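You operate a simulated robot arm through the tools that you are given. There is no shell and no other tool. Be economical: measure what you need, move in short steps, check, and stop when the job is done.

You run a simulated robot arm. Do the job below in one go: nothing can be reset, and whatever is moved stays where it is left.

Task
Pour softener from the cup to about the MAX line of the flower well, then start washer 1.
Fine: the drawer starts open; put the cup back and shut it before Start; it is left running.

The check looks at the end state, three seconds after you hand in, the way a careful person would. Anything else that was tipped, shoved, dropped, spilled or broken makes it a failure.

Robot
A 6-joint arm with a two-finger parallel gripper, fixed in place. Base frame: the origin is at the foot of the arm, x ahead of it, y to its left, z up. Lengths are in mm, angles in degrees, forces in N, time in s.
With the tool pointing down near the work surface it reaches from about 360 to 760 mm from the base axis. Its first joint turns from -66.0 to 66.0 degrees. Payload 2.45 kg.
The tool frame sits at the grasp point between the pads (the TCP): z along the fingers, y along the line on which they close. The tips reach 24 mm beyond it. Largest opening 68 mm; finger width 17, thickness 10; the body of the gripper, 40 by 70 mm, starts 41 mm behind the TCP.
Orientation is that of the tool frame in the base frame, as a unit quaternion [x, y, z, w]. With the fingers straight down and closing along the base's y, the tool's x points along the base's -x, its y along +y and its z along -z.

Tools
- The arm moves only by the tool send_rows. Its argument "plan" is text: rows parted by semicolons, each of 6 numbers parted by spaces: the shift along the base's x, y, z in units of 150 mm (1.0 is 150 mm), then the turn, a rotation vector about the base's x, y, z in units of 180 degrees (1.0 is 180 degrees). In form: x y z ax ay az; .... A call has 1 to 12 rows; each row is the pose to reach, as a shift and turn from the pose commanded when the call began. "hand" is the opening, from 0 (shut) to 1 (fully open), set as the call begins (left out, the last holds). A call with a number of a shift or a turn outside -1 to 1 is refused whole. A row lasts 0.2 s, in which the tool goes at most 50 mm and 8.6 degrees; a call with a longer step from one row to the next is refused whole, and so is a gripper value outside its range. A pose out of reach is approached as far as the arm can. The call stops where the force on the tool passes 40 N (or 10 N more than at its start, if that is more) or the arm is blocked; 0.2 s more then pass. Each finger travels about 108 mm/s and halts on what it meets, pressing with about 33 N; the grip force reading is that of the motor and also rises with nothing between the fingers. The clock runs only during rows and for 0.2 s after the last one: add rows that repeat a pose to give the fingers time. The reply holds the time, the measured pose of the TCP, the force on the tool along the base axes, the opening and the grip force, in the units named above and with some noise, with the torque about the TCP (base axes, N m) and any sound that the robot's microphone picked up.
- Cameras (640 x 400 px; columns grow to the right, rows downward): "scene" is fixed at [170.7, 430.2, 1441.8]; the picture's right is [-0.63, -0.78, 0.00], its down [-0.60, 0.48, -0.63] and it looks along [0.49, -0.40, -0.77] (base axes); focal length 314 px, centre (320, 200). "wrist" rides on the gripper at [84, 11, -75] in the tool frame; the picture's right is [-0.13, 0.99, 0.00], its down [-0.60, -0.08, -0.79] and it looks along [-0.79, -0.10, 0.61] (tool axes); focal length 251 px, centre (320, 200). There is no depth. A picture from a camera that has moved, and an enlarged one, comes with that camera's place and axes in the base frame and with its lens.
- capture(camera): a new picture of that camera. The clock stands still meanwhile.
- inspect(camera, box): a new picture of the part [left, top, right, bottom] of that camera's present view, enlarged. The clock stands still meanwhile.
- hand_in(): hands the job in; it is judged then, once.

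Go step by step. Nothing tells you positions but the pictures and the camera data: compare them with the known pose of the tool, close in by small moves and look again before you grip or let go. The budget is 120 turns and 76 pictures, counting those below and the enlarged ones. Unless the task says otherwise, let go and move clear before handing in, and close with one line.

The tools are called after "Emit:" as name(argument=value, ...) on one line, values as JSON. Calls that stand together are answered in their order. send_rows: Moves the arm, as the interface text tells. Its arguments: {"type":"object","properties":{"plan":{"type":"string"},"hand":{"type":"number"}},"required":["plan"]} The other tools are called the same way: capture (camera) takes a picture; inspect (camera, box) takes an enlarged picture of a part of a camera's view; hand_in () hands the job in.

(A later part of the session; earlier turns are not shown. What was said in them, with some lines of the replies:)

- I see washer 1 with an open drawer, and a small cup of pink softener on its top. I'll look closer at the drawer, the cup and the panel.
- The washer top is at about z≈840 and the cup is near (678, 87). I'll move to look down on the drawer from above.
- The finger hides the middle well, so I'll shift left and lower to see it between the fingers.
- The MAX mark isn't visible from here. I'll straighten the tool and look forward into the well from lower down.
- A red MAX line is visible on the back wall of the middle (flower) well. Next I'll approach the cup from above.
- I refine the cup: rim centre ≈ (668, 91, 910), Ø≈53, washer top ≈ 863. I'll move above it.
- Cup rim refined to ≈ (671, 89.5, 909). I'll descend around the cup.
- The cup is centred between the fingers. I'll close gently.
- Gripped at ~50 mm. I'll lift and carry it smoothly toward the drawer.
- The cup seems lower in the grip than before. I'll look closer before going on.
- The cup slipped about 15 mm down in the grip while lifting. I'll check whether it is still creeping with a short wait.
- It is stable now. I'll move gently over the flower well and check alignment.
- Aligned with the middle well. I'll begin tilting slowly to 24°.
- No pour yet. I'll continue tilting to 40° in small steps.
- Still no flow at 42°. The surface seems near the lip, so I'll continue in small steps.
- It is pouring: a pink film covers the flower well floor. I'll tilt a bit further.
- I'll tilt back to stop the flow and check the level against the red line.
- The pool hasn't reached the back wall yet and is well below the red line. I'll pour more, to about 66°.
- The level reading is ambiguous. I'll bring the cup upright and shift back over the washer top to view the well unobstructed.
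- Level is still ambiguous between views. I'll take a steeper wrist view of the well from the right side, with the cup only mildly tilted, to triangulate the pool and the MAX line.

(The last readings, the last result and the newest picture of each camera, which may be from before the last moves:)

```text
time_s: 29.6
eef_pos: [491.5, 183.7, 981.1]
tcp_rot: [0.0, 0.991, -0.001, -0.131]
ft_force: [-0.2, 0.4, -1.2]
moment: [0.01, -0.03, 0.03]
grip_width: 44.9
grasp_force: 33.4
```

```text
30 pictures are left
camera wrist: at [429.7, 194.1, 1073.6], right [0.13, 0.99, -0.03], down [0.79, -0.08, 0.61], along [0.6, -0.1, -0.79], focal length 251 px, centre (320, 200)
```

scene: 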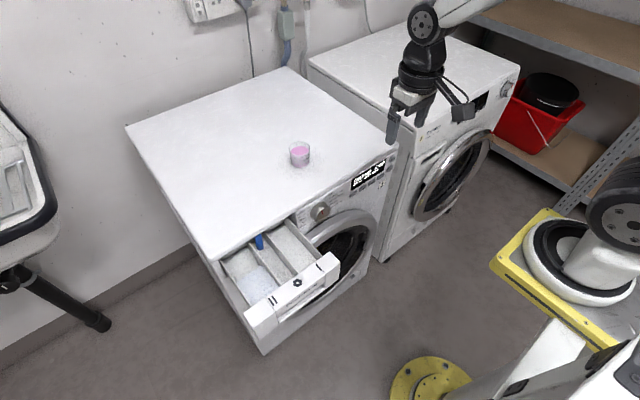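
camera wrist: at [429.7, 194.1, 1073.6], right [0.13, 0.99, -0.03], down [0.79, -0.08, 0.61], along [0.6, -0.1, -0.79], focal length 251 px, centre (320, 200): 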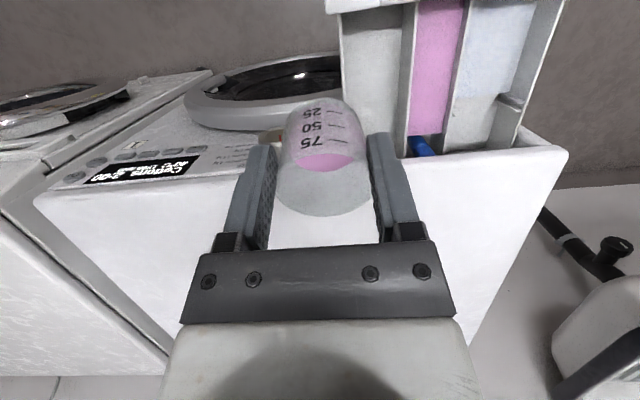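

Emit:
inspect(camera="wrist", box=[395, 90, 475, 160])

```text
5.71 times, centred on (435, 125) of wrist
camera zoom: at [429.7, 194.1, 1073.6], right [0.13, 0.99, -0.03], down [0.79, -0.08, 0.61], along [0.6, -0.1, -0.79], focal length 1437 px, centre (-337, 629)
```

zoom: 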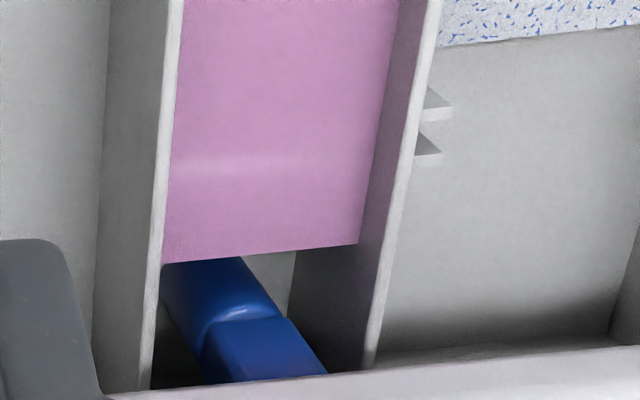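

Different views conflict a bit. I'll return to the earlier low view, shifted a little left so the right inner wall and red line can be compared directly.

Emit:
send_rows(plan="-0.01 0.1 0 0 -0.03 0; -0.03 0.25 0 0 -0.065 0; -0.05 0.4 0 0 -0.1 0; -0.067 0.55 0 0 -0.14 0; -0.067 0.7 -0.07 0 -0.18 0; -0.067 0.82 -0.15 0 -0.22 0; -0.067 0.853 -0.22 0 -0.256 0; -0.067 0.853 -0.22 0 -0.256 0; -0.067 0.853 -0.22 0 -0.256 0")

Emit:
inspect(camera="wrist", box=[250, 0, 370, 80])

```text
time_s: 31.6
eef_pos: [480.7, 315.5, 947.5]
tcp_rot: [0.0, 0.964, -0.001, 0.267]
ft_force: [0.1, 0.0, 0.1]
moment: [0.0, 0.03, 0.0]
grip_width: 44.4
grasp_force: 33.3
```

```text
5.00 times, centred on (310, 40) of wrist
camera zoom: at [370.5, 324.7, 967.9], right [0.11, 0.99, 0.07], down [0.11, -0.08, 0.99], along [0.99, -0.1, -0.11], focal length 1257 px, centre (370, 1000)
```

zoom: 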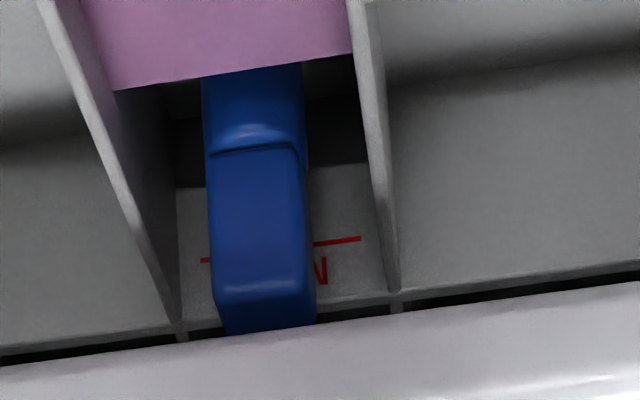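

Several independent ratios put the level at about 95–100 % of the MAX line height, so pouring is done. I'll bring the cup upright and carry it back to its place.

Emit:
send_rows(plan="0 0 0.03 0 0.04 0; 0 0 0.07 0 0.08 0; 0.05 -0.05 0.12 0 0.12 0; 0.12 -0.12 0.17 0 0.16 0; 0.25 -0.25 0.2 0 0.173 0; 0.38 -0.4 0.2 0 0.173 0; 0.52 -0.55 0.2 0 0.173 0; 0.66 -0.7 0.2 0 0.173 0; 0.78 -0.85 0.2 0 0.173 0; 0.86 -0.95 0.2 0 0.173 0; 0.9 -1 0.2 0 0.173 0; 0.9 -1 0.2 0 0.173 0")

Emit:
send_rows(plan="0.06 -0.08 0 0 0 0; 0.16 -0.2 0 0 0 0; 0.26 -0.34 0 0 0 0; 0.34 -0.45 0 0 0 0; 0.36 -0.49 0 0 0 0; 0.36 -0.49 -0.08 0 0 0; 0.36 -0.49 -0.16 0 0 0; 0.36 -0.49 -0.16 0 0 0")

Emit:
inspect(camera="scene", box=[265, 110, 345, 180])

Emit:
capture(camera="wrist")

```text
time_s: 34.2
eef_pos: [616.0, 163.6, 976.5]
tcp_rot: [0.0, 1.0, 0.0, 0.0]
ft_force: [-0.3, -0.2, 0.3]
moment: [0.02, 0.03, -0.02]
grip_width: 44.1
grasp_force: 33.0
```

```text
time_s: 36.0
eef_pos: [668.4, 89.9, 952.3]
tcp_rot: [0.001, 1.0, 0.001, 0.0]
ft_force: [-0.5, -0.1, 0.0]
moment: [0.01, 0.04, 0.0]
grip_width: 43.9
grasp_force: 33.0
```

```text
5.71 times, centred on (305, 145) of scene
camera zoom: at [170.7, 430.2, 1441.8], right [-0.63, -0.78, 0.0], down [-0.6, 0.48, -0.63], along [0.49, -0.4, -0.77], focal length 1794 px, centre (406, 514)
```

zoom: 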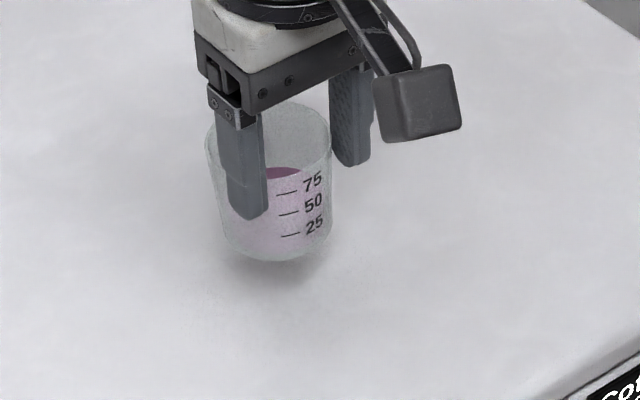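

```text
26 pictures are left
camera wrist: at [585.3, 99.4, 1027.2], right [0.13, 0.99, 0.0], down [0.6, -0.08, 0.79], along [0.79, -0.1, -0.61], focal length 251 px, centre (320, 200)
```

wrist: 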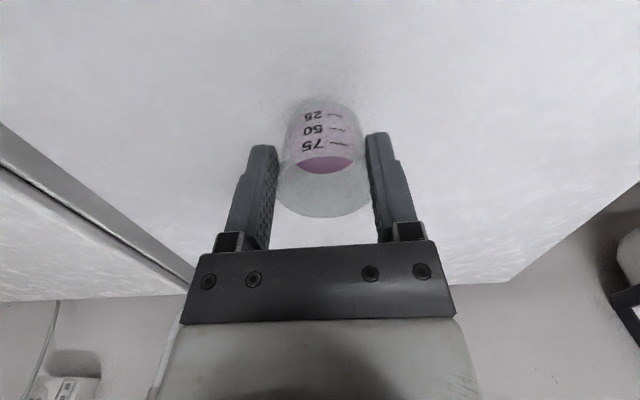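

The cup is back above its spot, sitting lower in the grip with its base ≈ z 896. I'll lower it in small steps.

Emit:
send_rows(plan="-0.02 0 -0.06 0 0 0; -0.047 0 -0.13 0 0 0; -0.047 0 -0.18 0 0 0; -0.047 0 -0.18 0 0 0")

Emit:
inspect(camera="scene", box=[265, 120, 335, 180])

```text
time_s: 37.0
eef_pos: [663.3, 89.5, 927.3]
tcp_rot: [0.0, 1.0, 0.0, 0.0]
ft_force: [1.1, 0.0, -0.2]
moment: [0.05, -0.02, -0.04]
grip_width: 43.5
grasp_force: 32.7
```

```text
6.67 times, centred on (300, 150) of scene
camera zoom: at [170.7, 430.2, 1441.8], right [-0.63, -0.78, 0.0], down [-0.6, 0.48, -0.63], along [0.49, -0.4, -0.77], focal length 2093 px, centre (453, 533)
```

zoom: 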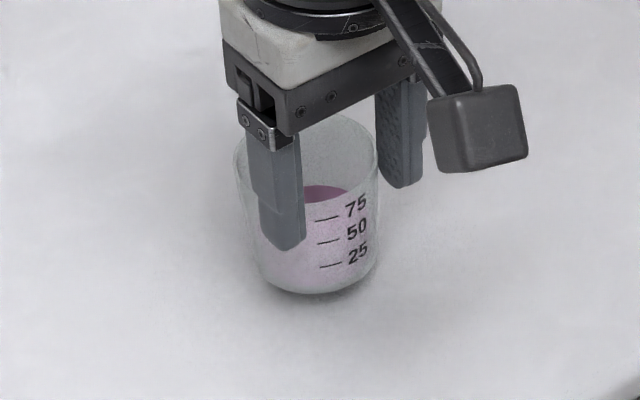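

Emit:
send_rows(plan="0 0 -0.02 0 0 0; 0 0 -0.04 0 0 0; 0 0 -0.04 0 0 0")

Emit:
inspect(camera="scene", box=[265, 120, 335, 180])

```text
time_s: 37.8
eef_pos: [664.9, 89.8, 921.1]
tcp_rot: [0.0, 1.0, 0.0, 0.0]
ft_force: [-0.2, 0.4, -0.3]
moment: [0.01, 0.0, 0.02]
grip_width: 43.6
grasp_force: 33.2
```

```text
6.67 times, centred on (300, 150) of scene
camera zoom: at [170.7, 430.2, 1441.8], right [-0.63, -0.78, 0.0], down [-0.6, 0.48, -0.63], along [0.49, -0.4, -0.77], focal length 2093 px, centre (453, 533)
```

zoom: 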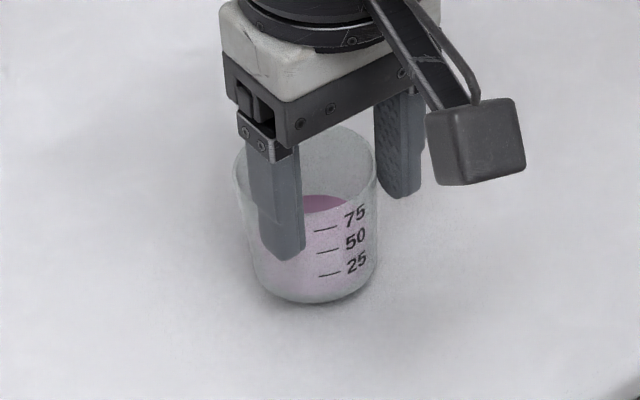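

Emit:
send_rows(plan="0 0 -0.015 0 0 0; 0 0 -0.03 0 0 0; 0 0 -0.03 0 0 0")

Emit:
send_rows(plan="0 0 -0.012 0 0 0; 0 0 -0.012 0 0 0")

Emit:
inspect(camera="scene", box=[265, 120, 335, 180])

```text
time_s: 38.6
eef_pos: [663.5, 89.7, 914.6]
tcp_rot: [0.0, 1.0, 0.0, 0.001]
ft_force: [-0.8, -0.9, -0.1]
moment: [-0.03, 0.0, 0.0]
grip_width: 43.5
grasp_force: 33.0
```

```text
time_s: 39.2
eef_pos: [663.4, 89.8, 913.4]
tcp_rot: [0.0, 1.0, 0.0, 0.001]
ft_force: [-0.2, -0.3, 0.8]
moment: [0.01, -0.01, 0.02]
grip_width: 43.7
grasp_force: 32.8
```

```text
6.67 times, centred on (300, 150) of scene
camera zoom: at [170.7, 430.2, 1441.8], right [-0.63, -0.78, 0.0], down [-0.6, 0.48, -0.63], along [0.49, -0.4, -0.77], focal length 2093 px, centre (453, 533)
```

zoom: 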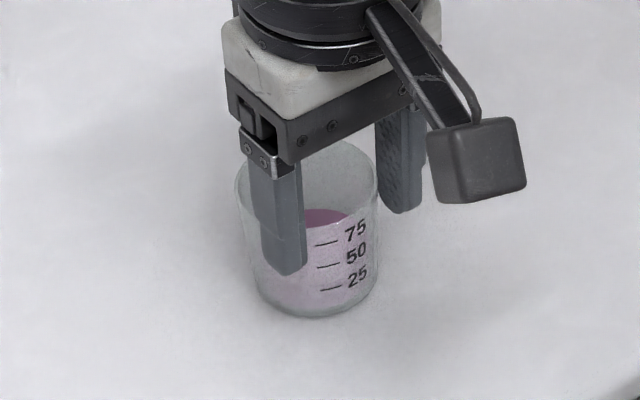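

Emit:
send_rows(plan="0 0 -0.01 0 0 0; 0 0 -0.01 0 0 0")

Emit:
send_rows(plan="0 0 -0.01 0 0 0; 0 0 -0.01 0 0 0")

```text
time_s: 39.8
eef_pos: [663.0, 91.0, 914.0]
tcp_rot: [0.0, 1.0, 0.0, 0.001]
ft_force: [-1.4, -0.9, 6.4]
moment: [0.01, -0.16, -0.03]
grip_width: 43.5
grasp_force: 33.4
```

```text
time_s: 40.4
eef_pos: [664.4, 89.3, 912.0]
tcp_rot: [-0.001, 1.0, 0.0, 0.002]
ft_force: [-5.5, -2.0, 19.0]
moment: [0.08, -0.32, 0.0]
grip_width: 43.3
grasp_force: 32.9
```

Contact is made. I'll back off the pressing, then open.

Emit:
send_rows(plan="0 0 0.012 0 0 0; 0 0 0.016 0 0 0; 0 0 0.016 0 0 0")

Emit:
send_rows(plan="0 0 0 0 0 0; 0 0 0 0 0 0; 0 0 0 0 0 0", hand=1)

Emit:
inspect(camera="scene", box=[265, 120, 335, 180])

Emit:
capture(camera="wrist")

```text
time_s: 41.2
eef_pos: [660.7, 89.4, 913.7]
tcp_rot: [0.0, 1.0, 0.0, -0.001]
ft_force: [1.6, -0.1, 3.5]
moment: [0.04, -0.3, 0.03]
grip_width: 43.1
grasp_force: 33.0
```

```text
time_s: 42.0
eef_pos: [663.0, 89.8, 913.3]
tcp_rot: [0.0, 1.0, -0.001, 0.0]
ft_force: [1.1, 0.8, 0.2]
moment: [-0.02, 0.0, -0.02]
grip_width: 67.8
grasp_force: 0.0
```

```text
6.67 times, centred on (300, 150) of scene
camera zoom: at [170.7, 430.2, 1441.8], right [-0.63, -0.78, 0.0], down [-0.6, 0.48, -0.63], along [0.49, -0.4, -0.77], focal length 2093 px, centre (453, 533)
```

zoom: 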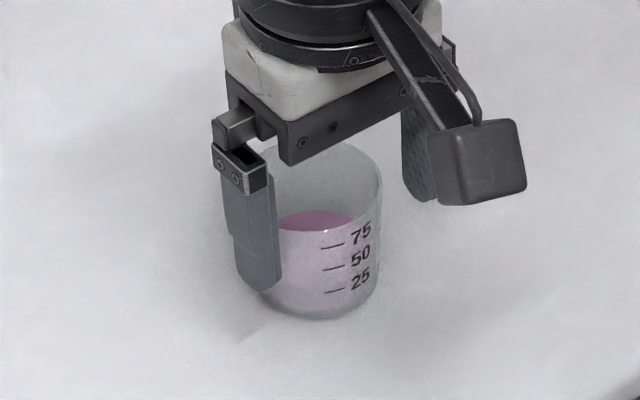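

```text
21 pictures are left
camera wrist: at [579.0, 100.0, 988.6], right [0.13, 0.99, 0.0], down [0.6, -0.08, 0.79], along [0.79, -0.1, -0.61], focal length 251 px, centre (320, 200)
```

wrist: 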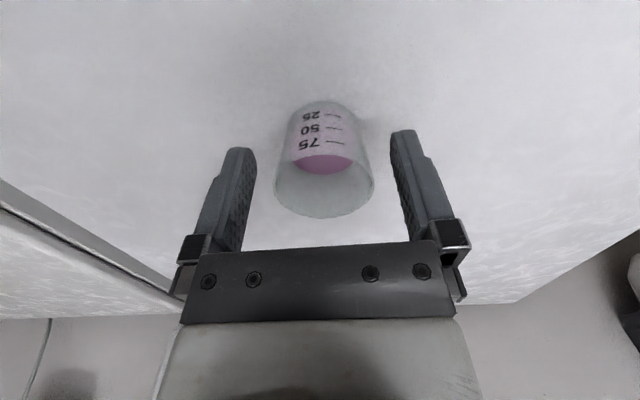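

The cup stands upright at its original spot. I'll lift clear and head toward the drawer front.

Emit:
send_rows(plan="0 0 0.15 0 0 0; 0 0 0.4 0 0 0; 0 0 0.65 0 0 0; -0.2 0.1 0.75 0 0 0; -0.45 0.25 0.75 0 0 0; -0.7 0.4 0.75 0 0 0; -0.95 0.55 0.75 0 0 0; -1 0.75 0.75 0 0 0; -1 1 0.75 0 0 0; -1 1 0.75 0 0 0")

Emit:
send_rows(plan="-0.25 0.1 0 0 0 0; -0.5 0.2 0 0 0 0; -0.75 0.3 0 0 0 0; -1 0.357 0 0 0 0; -1 0.357 -0.2 0 0 0; -1 0.357 -0.2 0 0 0")

Emit:
capture(camera="wrist")

Emit:
inspect(camera="scene", box=[200, 120, 400, 320])

```text
time_s: 44.2
eef_pos: [512.0, 239.1, 1023.3]
tcp_rot: [-0.001, 1.0, 0.0, 0.0]
ft_force: [0.6, 0.7, -0.6]
moment: [-0.03, 0.02, -0.01]
grip_width: 68.0
grasp_force: 0.1
```

```text
time_s: 45.6
eef_pos: [364.9, 293.2, 995.0]
tcp_rot: [-0.001, 1.0, 0.0, 0.0]
ft_force: [0.2, -0.1, 0.7]
moment: [-0.01, 0.0, -0.01]
grip_width: 68.0
grasp_force: 0.0
```

```text
20 pictures are left
camera wrist: at [280.0, 303.3, 1070.4], right [0.13, 0.99, 0.0], down [0.6, -0.08, 0.79], along [0.79, -0.1, -0.61], focal length 251 px, centre (320, 200)
```

wrist: 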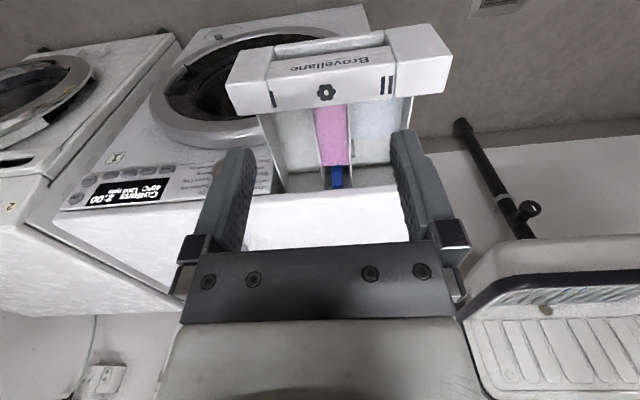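

```text
2.00 times, centred on (300, 220) of scene
camera zoom: at [170.7, 430.2, 1441.8], right [-0.63, -0.78, 0.0], down [-0.6, 0.48, -0.63], along [0.49, -0.4, -0.77], focal length 628 px, centre (360, 160)
```

zoom: 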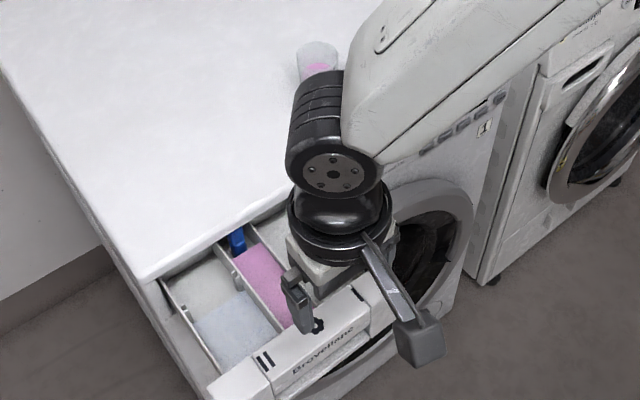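

I'll move back a little and descend in front of the drawer face.

Emit:
send_rows(plan="-0.2 0 -0.1 0 0 0; -0.2 0 -0.35 0 0 0; -0.2 0 -0.6 0 0 0; -0.2 0 -0.8 0 0 0; -0.2 0 -0.95 0 0 0; -0.2 0 -0.989 0 0 0; -0.2 0 -0.989 0 0 0")

Emit:
capture(camera="wrist")

Emit:
inspect(camera="scene", box=[220, 180, 380, 340])

```text
time_s: 47.2
eef_pos: [331.7, 294.6, 845.8]
tcp_rot: [0.0, 1.0, 0.0, 0.0]
ft_force: [0.4, 0.5, -0.7]
moment: [-0.02, -0.03, 0.02]
grip_width: 68.1
grasp_force: 0.0
```

```text
18 pictures are left
camera wrist: at [249.1, 304.1, 921.3], right [0.13, 0.99, 0.0], down [0.6, -0.08, 0.79], along [0.79, -0.1, -0.61], focal length 251 px, centre (320, 200)
```

wrist: 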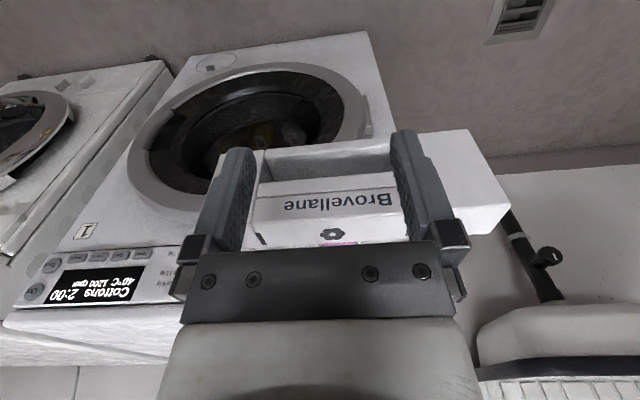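

```text
2.50 times, centred on (300, 260) of scene
camera zoom: at [170.7, 430.2, 1441.8], right [-0.63, -0.78, 0.0], down [-0.6, 0.48, -0.63], along [0.49, -0.4, -0.77], focal length 785 px, centre (370, 50)
```

zoom: 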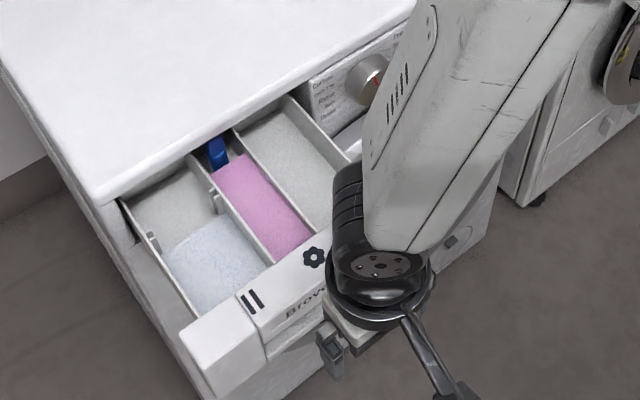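

I'll lower 10 mm and push gently forward until touching.

Emit:
send_rows(plan="0 0 -0.07 0 0 0; 0.1 0 -0.07 0 0 0; 0.2 0 -0.07 0 0 0; 0.28 0 -0.07 0 0 0; 0.36 0 -0.07 0 0 0; 0.44 0 -0.07 0 0 0; 0.5 0 -0.07 0 0 0; 0.5 0 -0.07 0 0 0")

Emit:
inspect(camera="scene", box=[220, 180, 380, 340])

```text
time_s: 49.0
eef_pos: [407.9, 295.0, 835.8]
tcp_rot: [0.0, 1.0, 0.0, 0.0]
ft_force: [-1.1, 0.3, -0.7]
moment: [-0.01, 0.03, 0.01]
grip_width: 68.2
grasp_force: 0.1
```

```text
2.50 times, centred on (300, 260) of scene
camera zoom: at [170.7, 430.2, 1441.8], right [-0.63, -0.78, 0.0], down [-0.6, 0.48, -0.63], along [0.49, -0.4, -0.77], focal length 785 px, centre (370, 50)
```

zoom: 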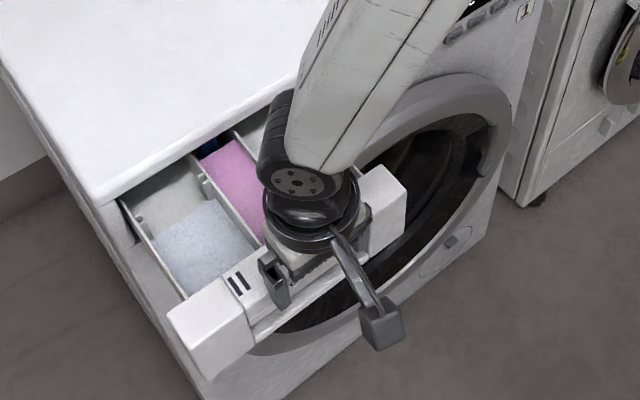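

The drawer slides easily. I'll continue pushing.

Emit:
send_rows(plan="0.08 0 0 0 0 0; 0.16 0 0 0 0 0; 0.24 0 0 0 0 0; 0.32 0 0 0 0 0; 0.4 0 0 0 0 0; 0.48 0 0 0 0 0; 0.56 0 0 0 0 0; 0.63 0 0 0 0 0; 0.63 0 0 0 0 0")

Emit:
inspect(camera="scene", box=[220, 160, 380, 320])

```text
time_s: 51.0
eef_pos: [502.9, 293.4, 837.7]
tcp_rot: [0.0, 1.0, 0.001, 0.0]
ft_force: [-0.9, -0.5, 0.6]
moment: [-0.02, 0.02, -0.01]
grip_width: 68.0
grasp_force: 0.2
```

```text
2.50 times, centred on (300, 240) of scene
camera zoom: at [170.7, 430.2, 1441.8], right [-0.63, -0.78, 0.0], down [-0.6, 0.48, -0.63], along [0.49, -0.4, -0.77], focal length 785 px, centre (370, 100)
```

zoom: 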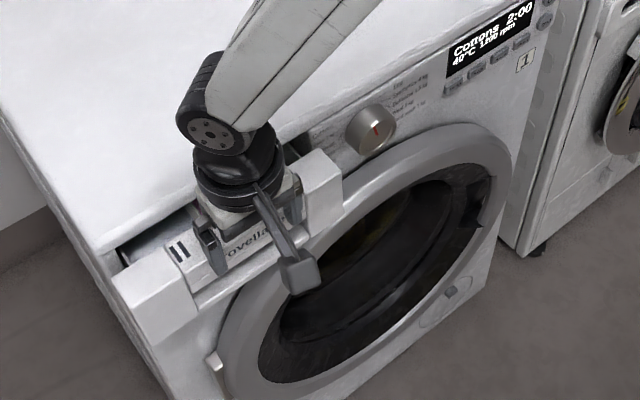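

Emit:
send_rows(plan="0.04 0 0 0 0 0; 0.08 0 0 0 0 0; 0.12 0 0 0 0 0; 0.16 0 0 0 0 0; 0.2 0 0 0 0 0; 0.23 0 0 0 0 0; 0.26 0 0 0 0 0; 0.28 0 0 0 0 0; 0.3 0 0 0 0 0")

Emit:
inspect(camera="scene", box=[220, 160, 380, 320])

```text
time_s: 53.0
eef_pos: [549.0, 293.7, 836.8]
tcp_rot: [0.0, 1.0, 0.001, 0.0]
ft_force: [-0.7, -0.8, 0.2]
moment: [0.01, 0.03, 0.05]
grip_width: 67.9
grasp_force: 0.0
```

```text
2.50 times, centred on (300, 240) of scene
camera zoom: at [170.7, 430.2, 1441.8], right [-0.63, -0.78, 0.0], down [-0.6, 0.48, -0.63], along [0.49, -0.4, -0.77], focal length 785 px, centre (370, 100)
```

zoom: 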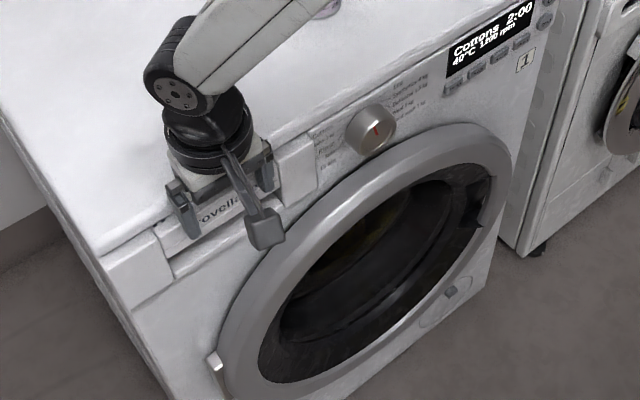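

Emit:
send_rows(plan="0.02 0 0 0 0 0; 0.04 0 0 0 0 0; 0.06 0 0 0 0 0; 0.08 0 0 0 0 0; 0.1 0 0 0 0 0")

```text
time_s: 54.3
eef_pos: [557.5, 294.1, 835.7]
tcp_rot: [0.0, 1.0, -0.003, -0.005]
ft_force: [-5.5, 0.4, 2.3]
moment: [-0.04, -0.09, -0.17]
grip_width: 68.0
grasp_force: 0.0
stopped in row 5: the force on the tool passed its limit at 43 N (the readings are from after the stop); the commanded pose is now the measured one
```

The drawer hit its stop. I'll back off and look at it and at the panel.

Emit:
send_rows(plan="-0.05 0 0 0 0 0; -0.25 0 0 0 0 0; -0.5 0 0.05 0 0 0; -0.75 -0.1 0.2 0 0 0; -0.9 -0.3 0.4 0 0 0; -0.9 -0.6 0.5 0 0 0; -0.9 -0.9 0.5 0 0 0; -0.9 -0.9 0.5 0 0 0", hand=1)

Emit:
inspect(camera="scene", box=[220, 110, 420, 310])

Emit:
capture(camera="wrist")

```text
time_s: 56.1
eef_pos: [422.5, 158.9, 910.6]
tcp_rot: [0.0, 1.0, -0.003, -0.005]
ft_force: [1.0, 0.1, -0.1]
moment: [0.0, -0.04, -0.02]
grip_width: 68.0
grasp_force: 0.1
```

```text
2.00 times, centred on (320, 210) of scene
camera zoom: at [170.7, 430.2, 1441.8], right [-0.63, -0.78, 0.0], down [-0.6, 0.48, -0.63], along [0.49, -0.4, -0.77], focal length 628 px, centre (320, 180)
```

zoom: 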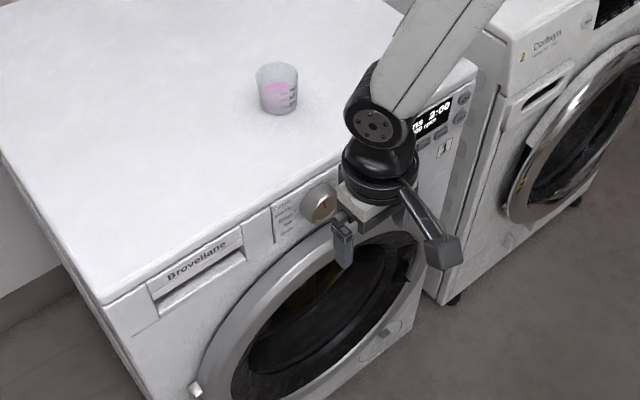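

```text
12 pictures are left
camera wrist: at [339.2, 169.0, 986.7], right [0.13, 0.99, -0.01], down [0.61, -0.07, 0.79], along [0.78, -0.1, -0.62], focal length 251 px, centre (320, 200)
```

wrist: 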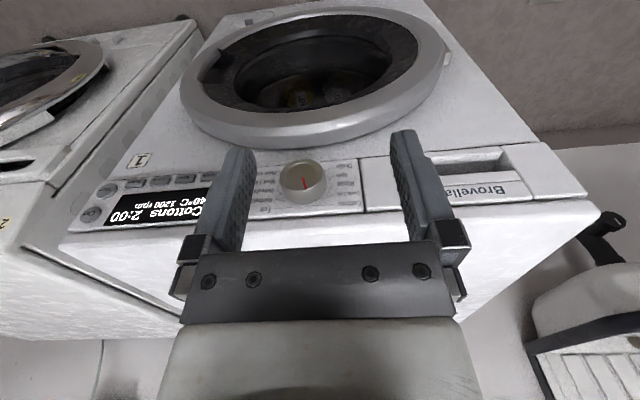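

The drawer is flush and the cup stands. Start ≈ (551, −145, 789), just below On. I'll swing over there with the fingers shut.

Emit:
send_rows(plan="-0.1 -0.2 0 0 0 0; -0.2 -0.5 0 0 0 0; -0.2 -0.8 0 0 0 0; -0.2 -1 0 0 0 0; -0.2 -1 0 0 0 0", hand=0)

Emit:
send_rows(plan="0 -0.1 0 0 -0.045 0; 0 -0.2 0 0 -0.09 0; 0 -0.3 0 0 -0.135 0; 0 -0.4 0 0 -0.18 0; 0 -0.5 0 0 -0.225 0; 0 -0.6 0 0 -0.27 0; 0 -0.7 0 0 -0.315 0; 0 -0.8 0 0 -0.36 0; 0 -0.9 0 0 -0.405 0; 0 -1 0 0 -0.45 0; 0 -1 0 0 -0.495 0; 0 -1 0 0 -0.495 0")

Emit:
capture(camera="scene")

```text
time_s: 57.3
eef_pos: [392.6, 10.8, 910.7]
tcp_rot: [0.0, 1.0, -0.003, -0.005]
ft_force: [0.0, 0.2, 0.2]
moment: [0.01, 0.03, -0.06]
grip_width: 0.0
grasp_force: 24.2
```

```text
time_s: 59.9
eef_pos: [392.9, -141.5, 911.1]
tcp_rot: [0.001, 0.716, -0.002, 0.698]
ft_force: [-0.1, 0.4, -0.2]
moment: [0.0, 0.02, 0.01]
grip_width: 0.0
grasp_force: 23.5
out of reach, approached as far as the arm can: row 3, 4, 5, 6, 7, 8
```

```text
11 pictures are left
```

scene: 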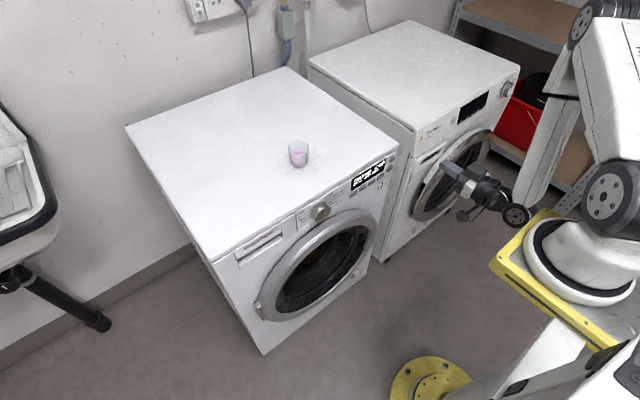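

The tool is horizontal. I'll lower to button height and approach to about 45 mm.

Emit:
send_rows(plan="0 -0.03 -0.2 0 0 0; 0 -0.03 -0.4 0 0 0; 0 -0.03 -0.6 0 0 0; 0.1 -0.03 -0.75 0 0 0; 0.25 -0.03 -0.811 0 0 0; 0.4 -0.03 -0.811 0 0 0; 0.55 -0.03 -0.811 0 0 0; 0.55 -0.03 -0.811 0 0 0")

Emit:
inspect(camera="scene", box=[340, 130, 440, 210])

Emit:
capture(camera="wrist")

```text
time_s: 61.7
eef_pos: [476.8, -143.3, 788.5]
tcp_rot: [0.002, 0.717, -0.003, 0.698]
ft_force: [0.6, 0.0, 0.2]
moment: [-0.02, 0.02, 0.02]
grip_width: 0.0
grasp_force: 23.5
```

```text
5.00 times, centred on (390, 170) of scene
camera zoom: at [170.7, 430.2, 1441.8], right [-0.63, -0.78, 0.0], down [-0.6, 0.48, -0.63], along [0.49, -0.4, -0.77], focal length 1570 px, centre (-30, 350)
```

zoom: 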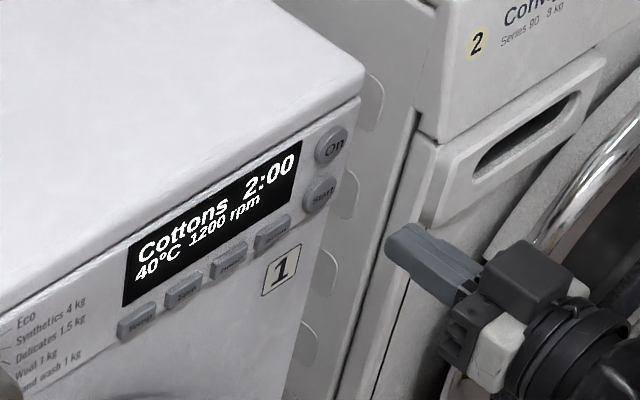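

```text
9 pictures are left
camera wrist: at [398.9, -133.9, 707.0], right [0.01, 0.99, 0.13], down [-0.78, -0.07, 0.62], along [0.63, -0.1, 0.77], focal length 251 px, centre (320, 200)
```

wrist: 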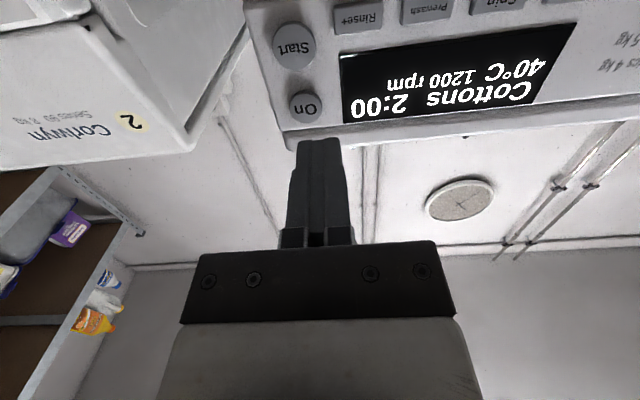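

Comparing the views and the known front plane, Start is nearer (558, −154, 773). I'll realign and come closer.

Emit:
send_rows(plan="0 -0.06 -0.107 0 0 0; 0.1 -0.06 -0.107 0 0 0; 0.2 -0.06 -0.107 0 0 0; 0.28 -0.06 -0.107 0 0 0; 0.28 -0.06 -0.107 0 0 0")

Emit:
inspect(camera="scene", box=[370, 140, 430, 190])

Emit:
inspect(camera="wrist", box=[240, 0, 400, 160])

```text
time_s: 62.9
eef_pos: [518.9, -154.4, 772.7]
tcp_rot: [0.001, 0.716, -0.002, 0.698]
ft_force: [-0.1, -0.3, 0.7]
moment: [0.01, 0.05, 0.01]
grip_width: 0.0
grasp_force: 23.5
```

```text
8.00 times, centred on (400, 165) of scene
camera zoom: at [170.7, 430.2, 1441.8], right [-0.63, -0.78, 0.0], down [-0.6, 0.48, -0.63], along [0.49, -0.4, -0.77], focal length 2512 px, centre (-320, 480)
```

zoom: 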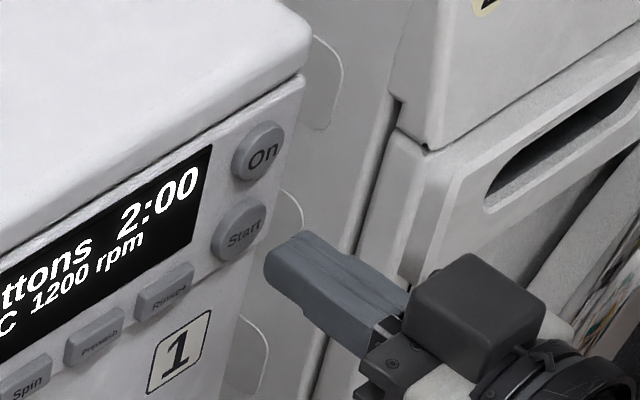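

```text
2.50 times, centred on (320, 80) of wrist
camera zoom: at [441.8, -143.6, 690.4], right [0.01, 0.99, 0.13], down [-0.78, -0.07, 0.62], along [0.63, -0.1, 0.77], focal length 629 px, centre (320, 500)
```

zoom: 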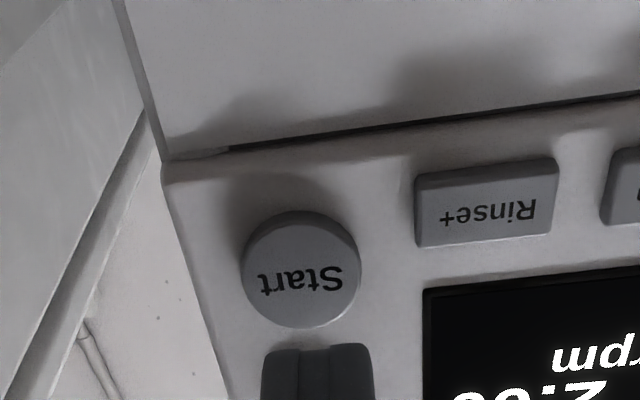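

I need about 9 mm lower and 2 mm to the right. I'll adjust and advance in small steps, watching force and sound.

Emit:
send_rows(plan="0 -0.013 -0.06 0 0 0; 0.02 -0.013 -0.06 0 0 0; 0.04 -0.013 -0.06 0 0 0; 0.06 -0.013 -0.06 0 0 0; 0.06 -0.013 -0.06 0 0 0")

Emit:
inspect(camera="wrist", box=[240, 40, 400, 200])

```text
time_s: 64.1
eef_pos: [527.4, -156.0, 765.4]
tcp_rot: [0.001, 0.716, -0.001, 0.698]
ft_force: [0.4, -0.2, -0.2]
moment: [0.01, 0.03, 0.05]
grip_width: 0.0
grasp_force: 23.6
```

```text
2.50 times, centred on (320, 120) of wrist
camera zoom: at [450.2, -146.1, 682.8], right [0.01, 0.99, 0.13], down [-0.78, -0.07, 0.62], along [0.63, -0.1, 0.77], focal length 629 px, centre (320, 400)
```

zoom: 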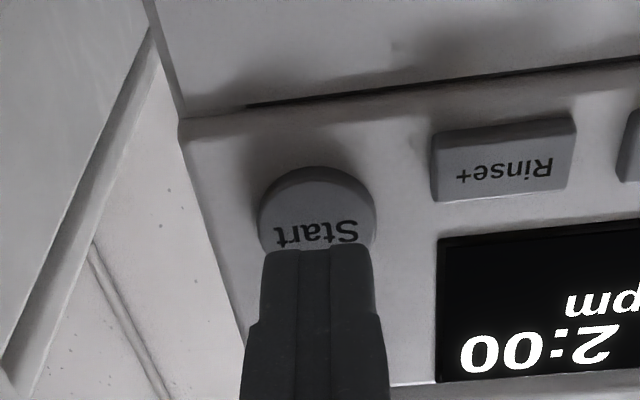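

Aligned on Start. I'll lower slightly and press.

Emit:
send_rows(plan="0 0 -0.02 0 0 0; 0.013 0 -0.02 0 0 0; 0.026 0 -0.02 0 0 0; 0.04 0 -0.02 0 0 0; 0.053 0 -0.02 0 0 0; 0.066 0 -0.02 0 0 0; 0.08 0 -0.02 0 0 0")

```text
time_s: 65.7
eef_pos: [539.2, -155.5, 762.2]
tcp_rot: [0.002, 0.717, -0.003, 0.698]
ft_force: [-1.7, -0.7, -0.2]
moment: [0.0, -0.02, -0.01]
grip_width: 0.0
grasp_force: 24.0
heard: click
```

A click was heard. I'll back off and check the display.

Emit:
send_rows(plan="-0.05 0 0 0 0 0; -0.2 0 0 0 0 0; -0.45 0 0 0 0 0; -0.7 0 0 0 0 0; -0.7 0 0 0 0 0; -0.7 0 0 0 0 0")

Emit:
inspect(camera="scene", box=[335, 135, 425, 205])

```text
time_s: 67.1
eef_pos: [434.6, -155.8, 758.6]
tcp_rot: [0.002, 0.716, -0.002, 0.698]
ft_force: [-0.1, -0.1, -0.3]
moment: [0.0, 0.01, 0.01]
grip_width: 0.0
grasp_force: 23.5
```

```text
5.71 times, centred on (380, 170) of scene
camera zoom: at [170.7, 430.2, 1441.8], right [-0.63, -0.78, 0.0], down [-0.6, 0.48, -0.63], along [0.49, -0.4, -0.77], focal length 1794 px, centre (-23, 371)
```

zoom: 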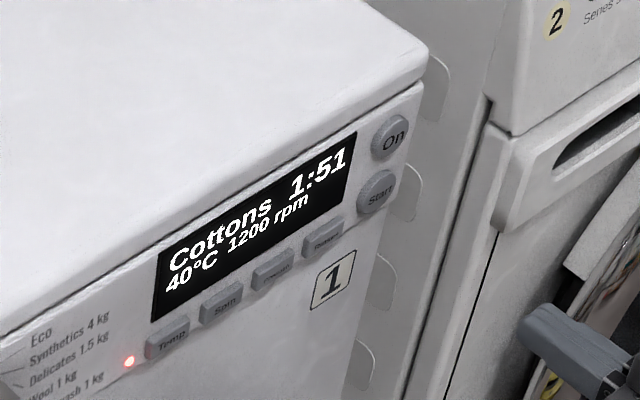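

Washer 1 is running: the countdown shows 1:51 and the lock light is lit. One last overall look.

Emit:
capture(camera="scene")

```text
4 pictures are left
```

scene: 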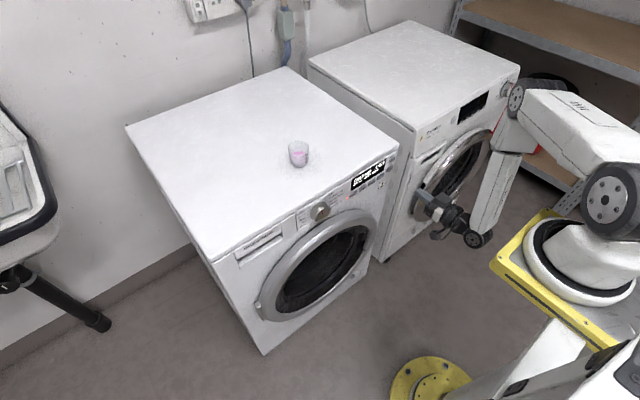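

The cup is upright in its place, the drawer is shut, washer 1 is running and the arm is clear.

Emit:
hand_in()

```text
The job is handed in.
```

I poured softener into the flower well to about the MAX line (I judged the level from the camera views), put the cup back upright in its place, shut the drawer and pressed Start. Washer 1 is running, its display last showing 1:51.
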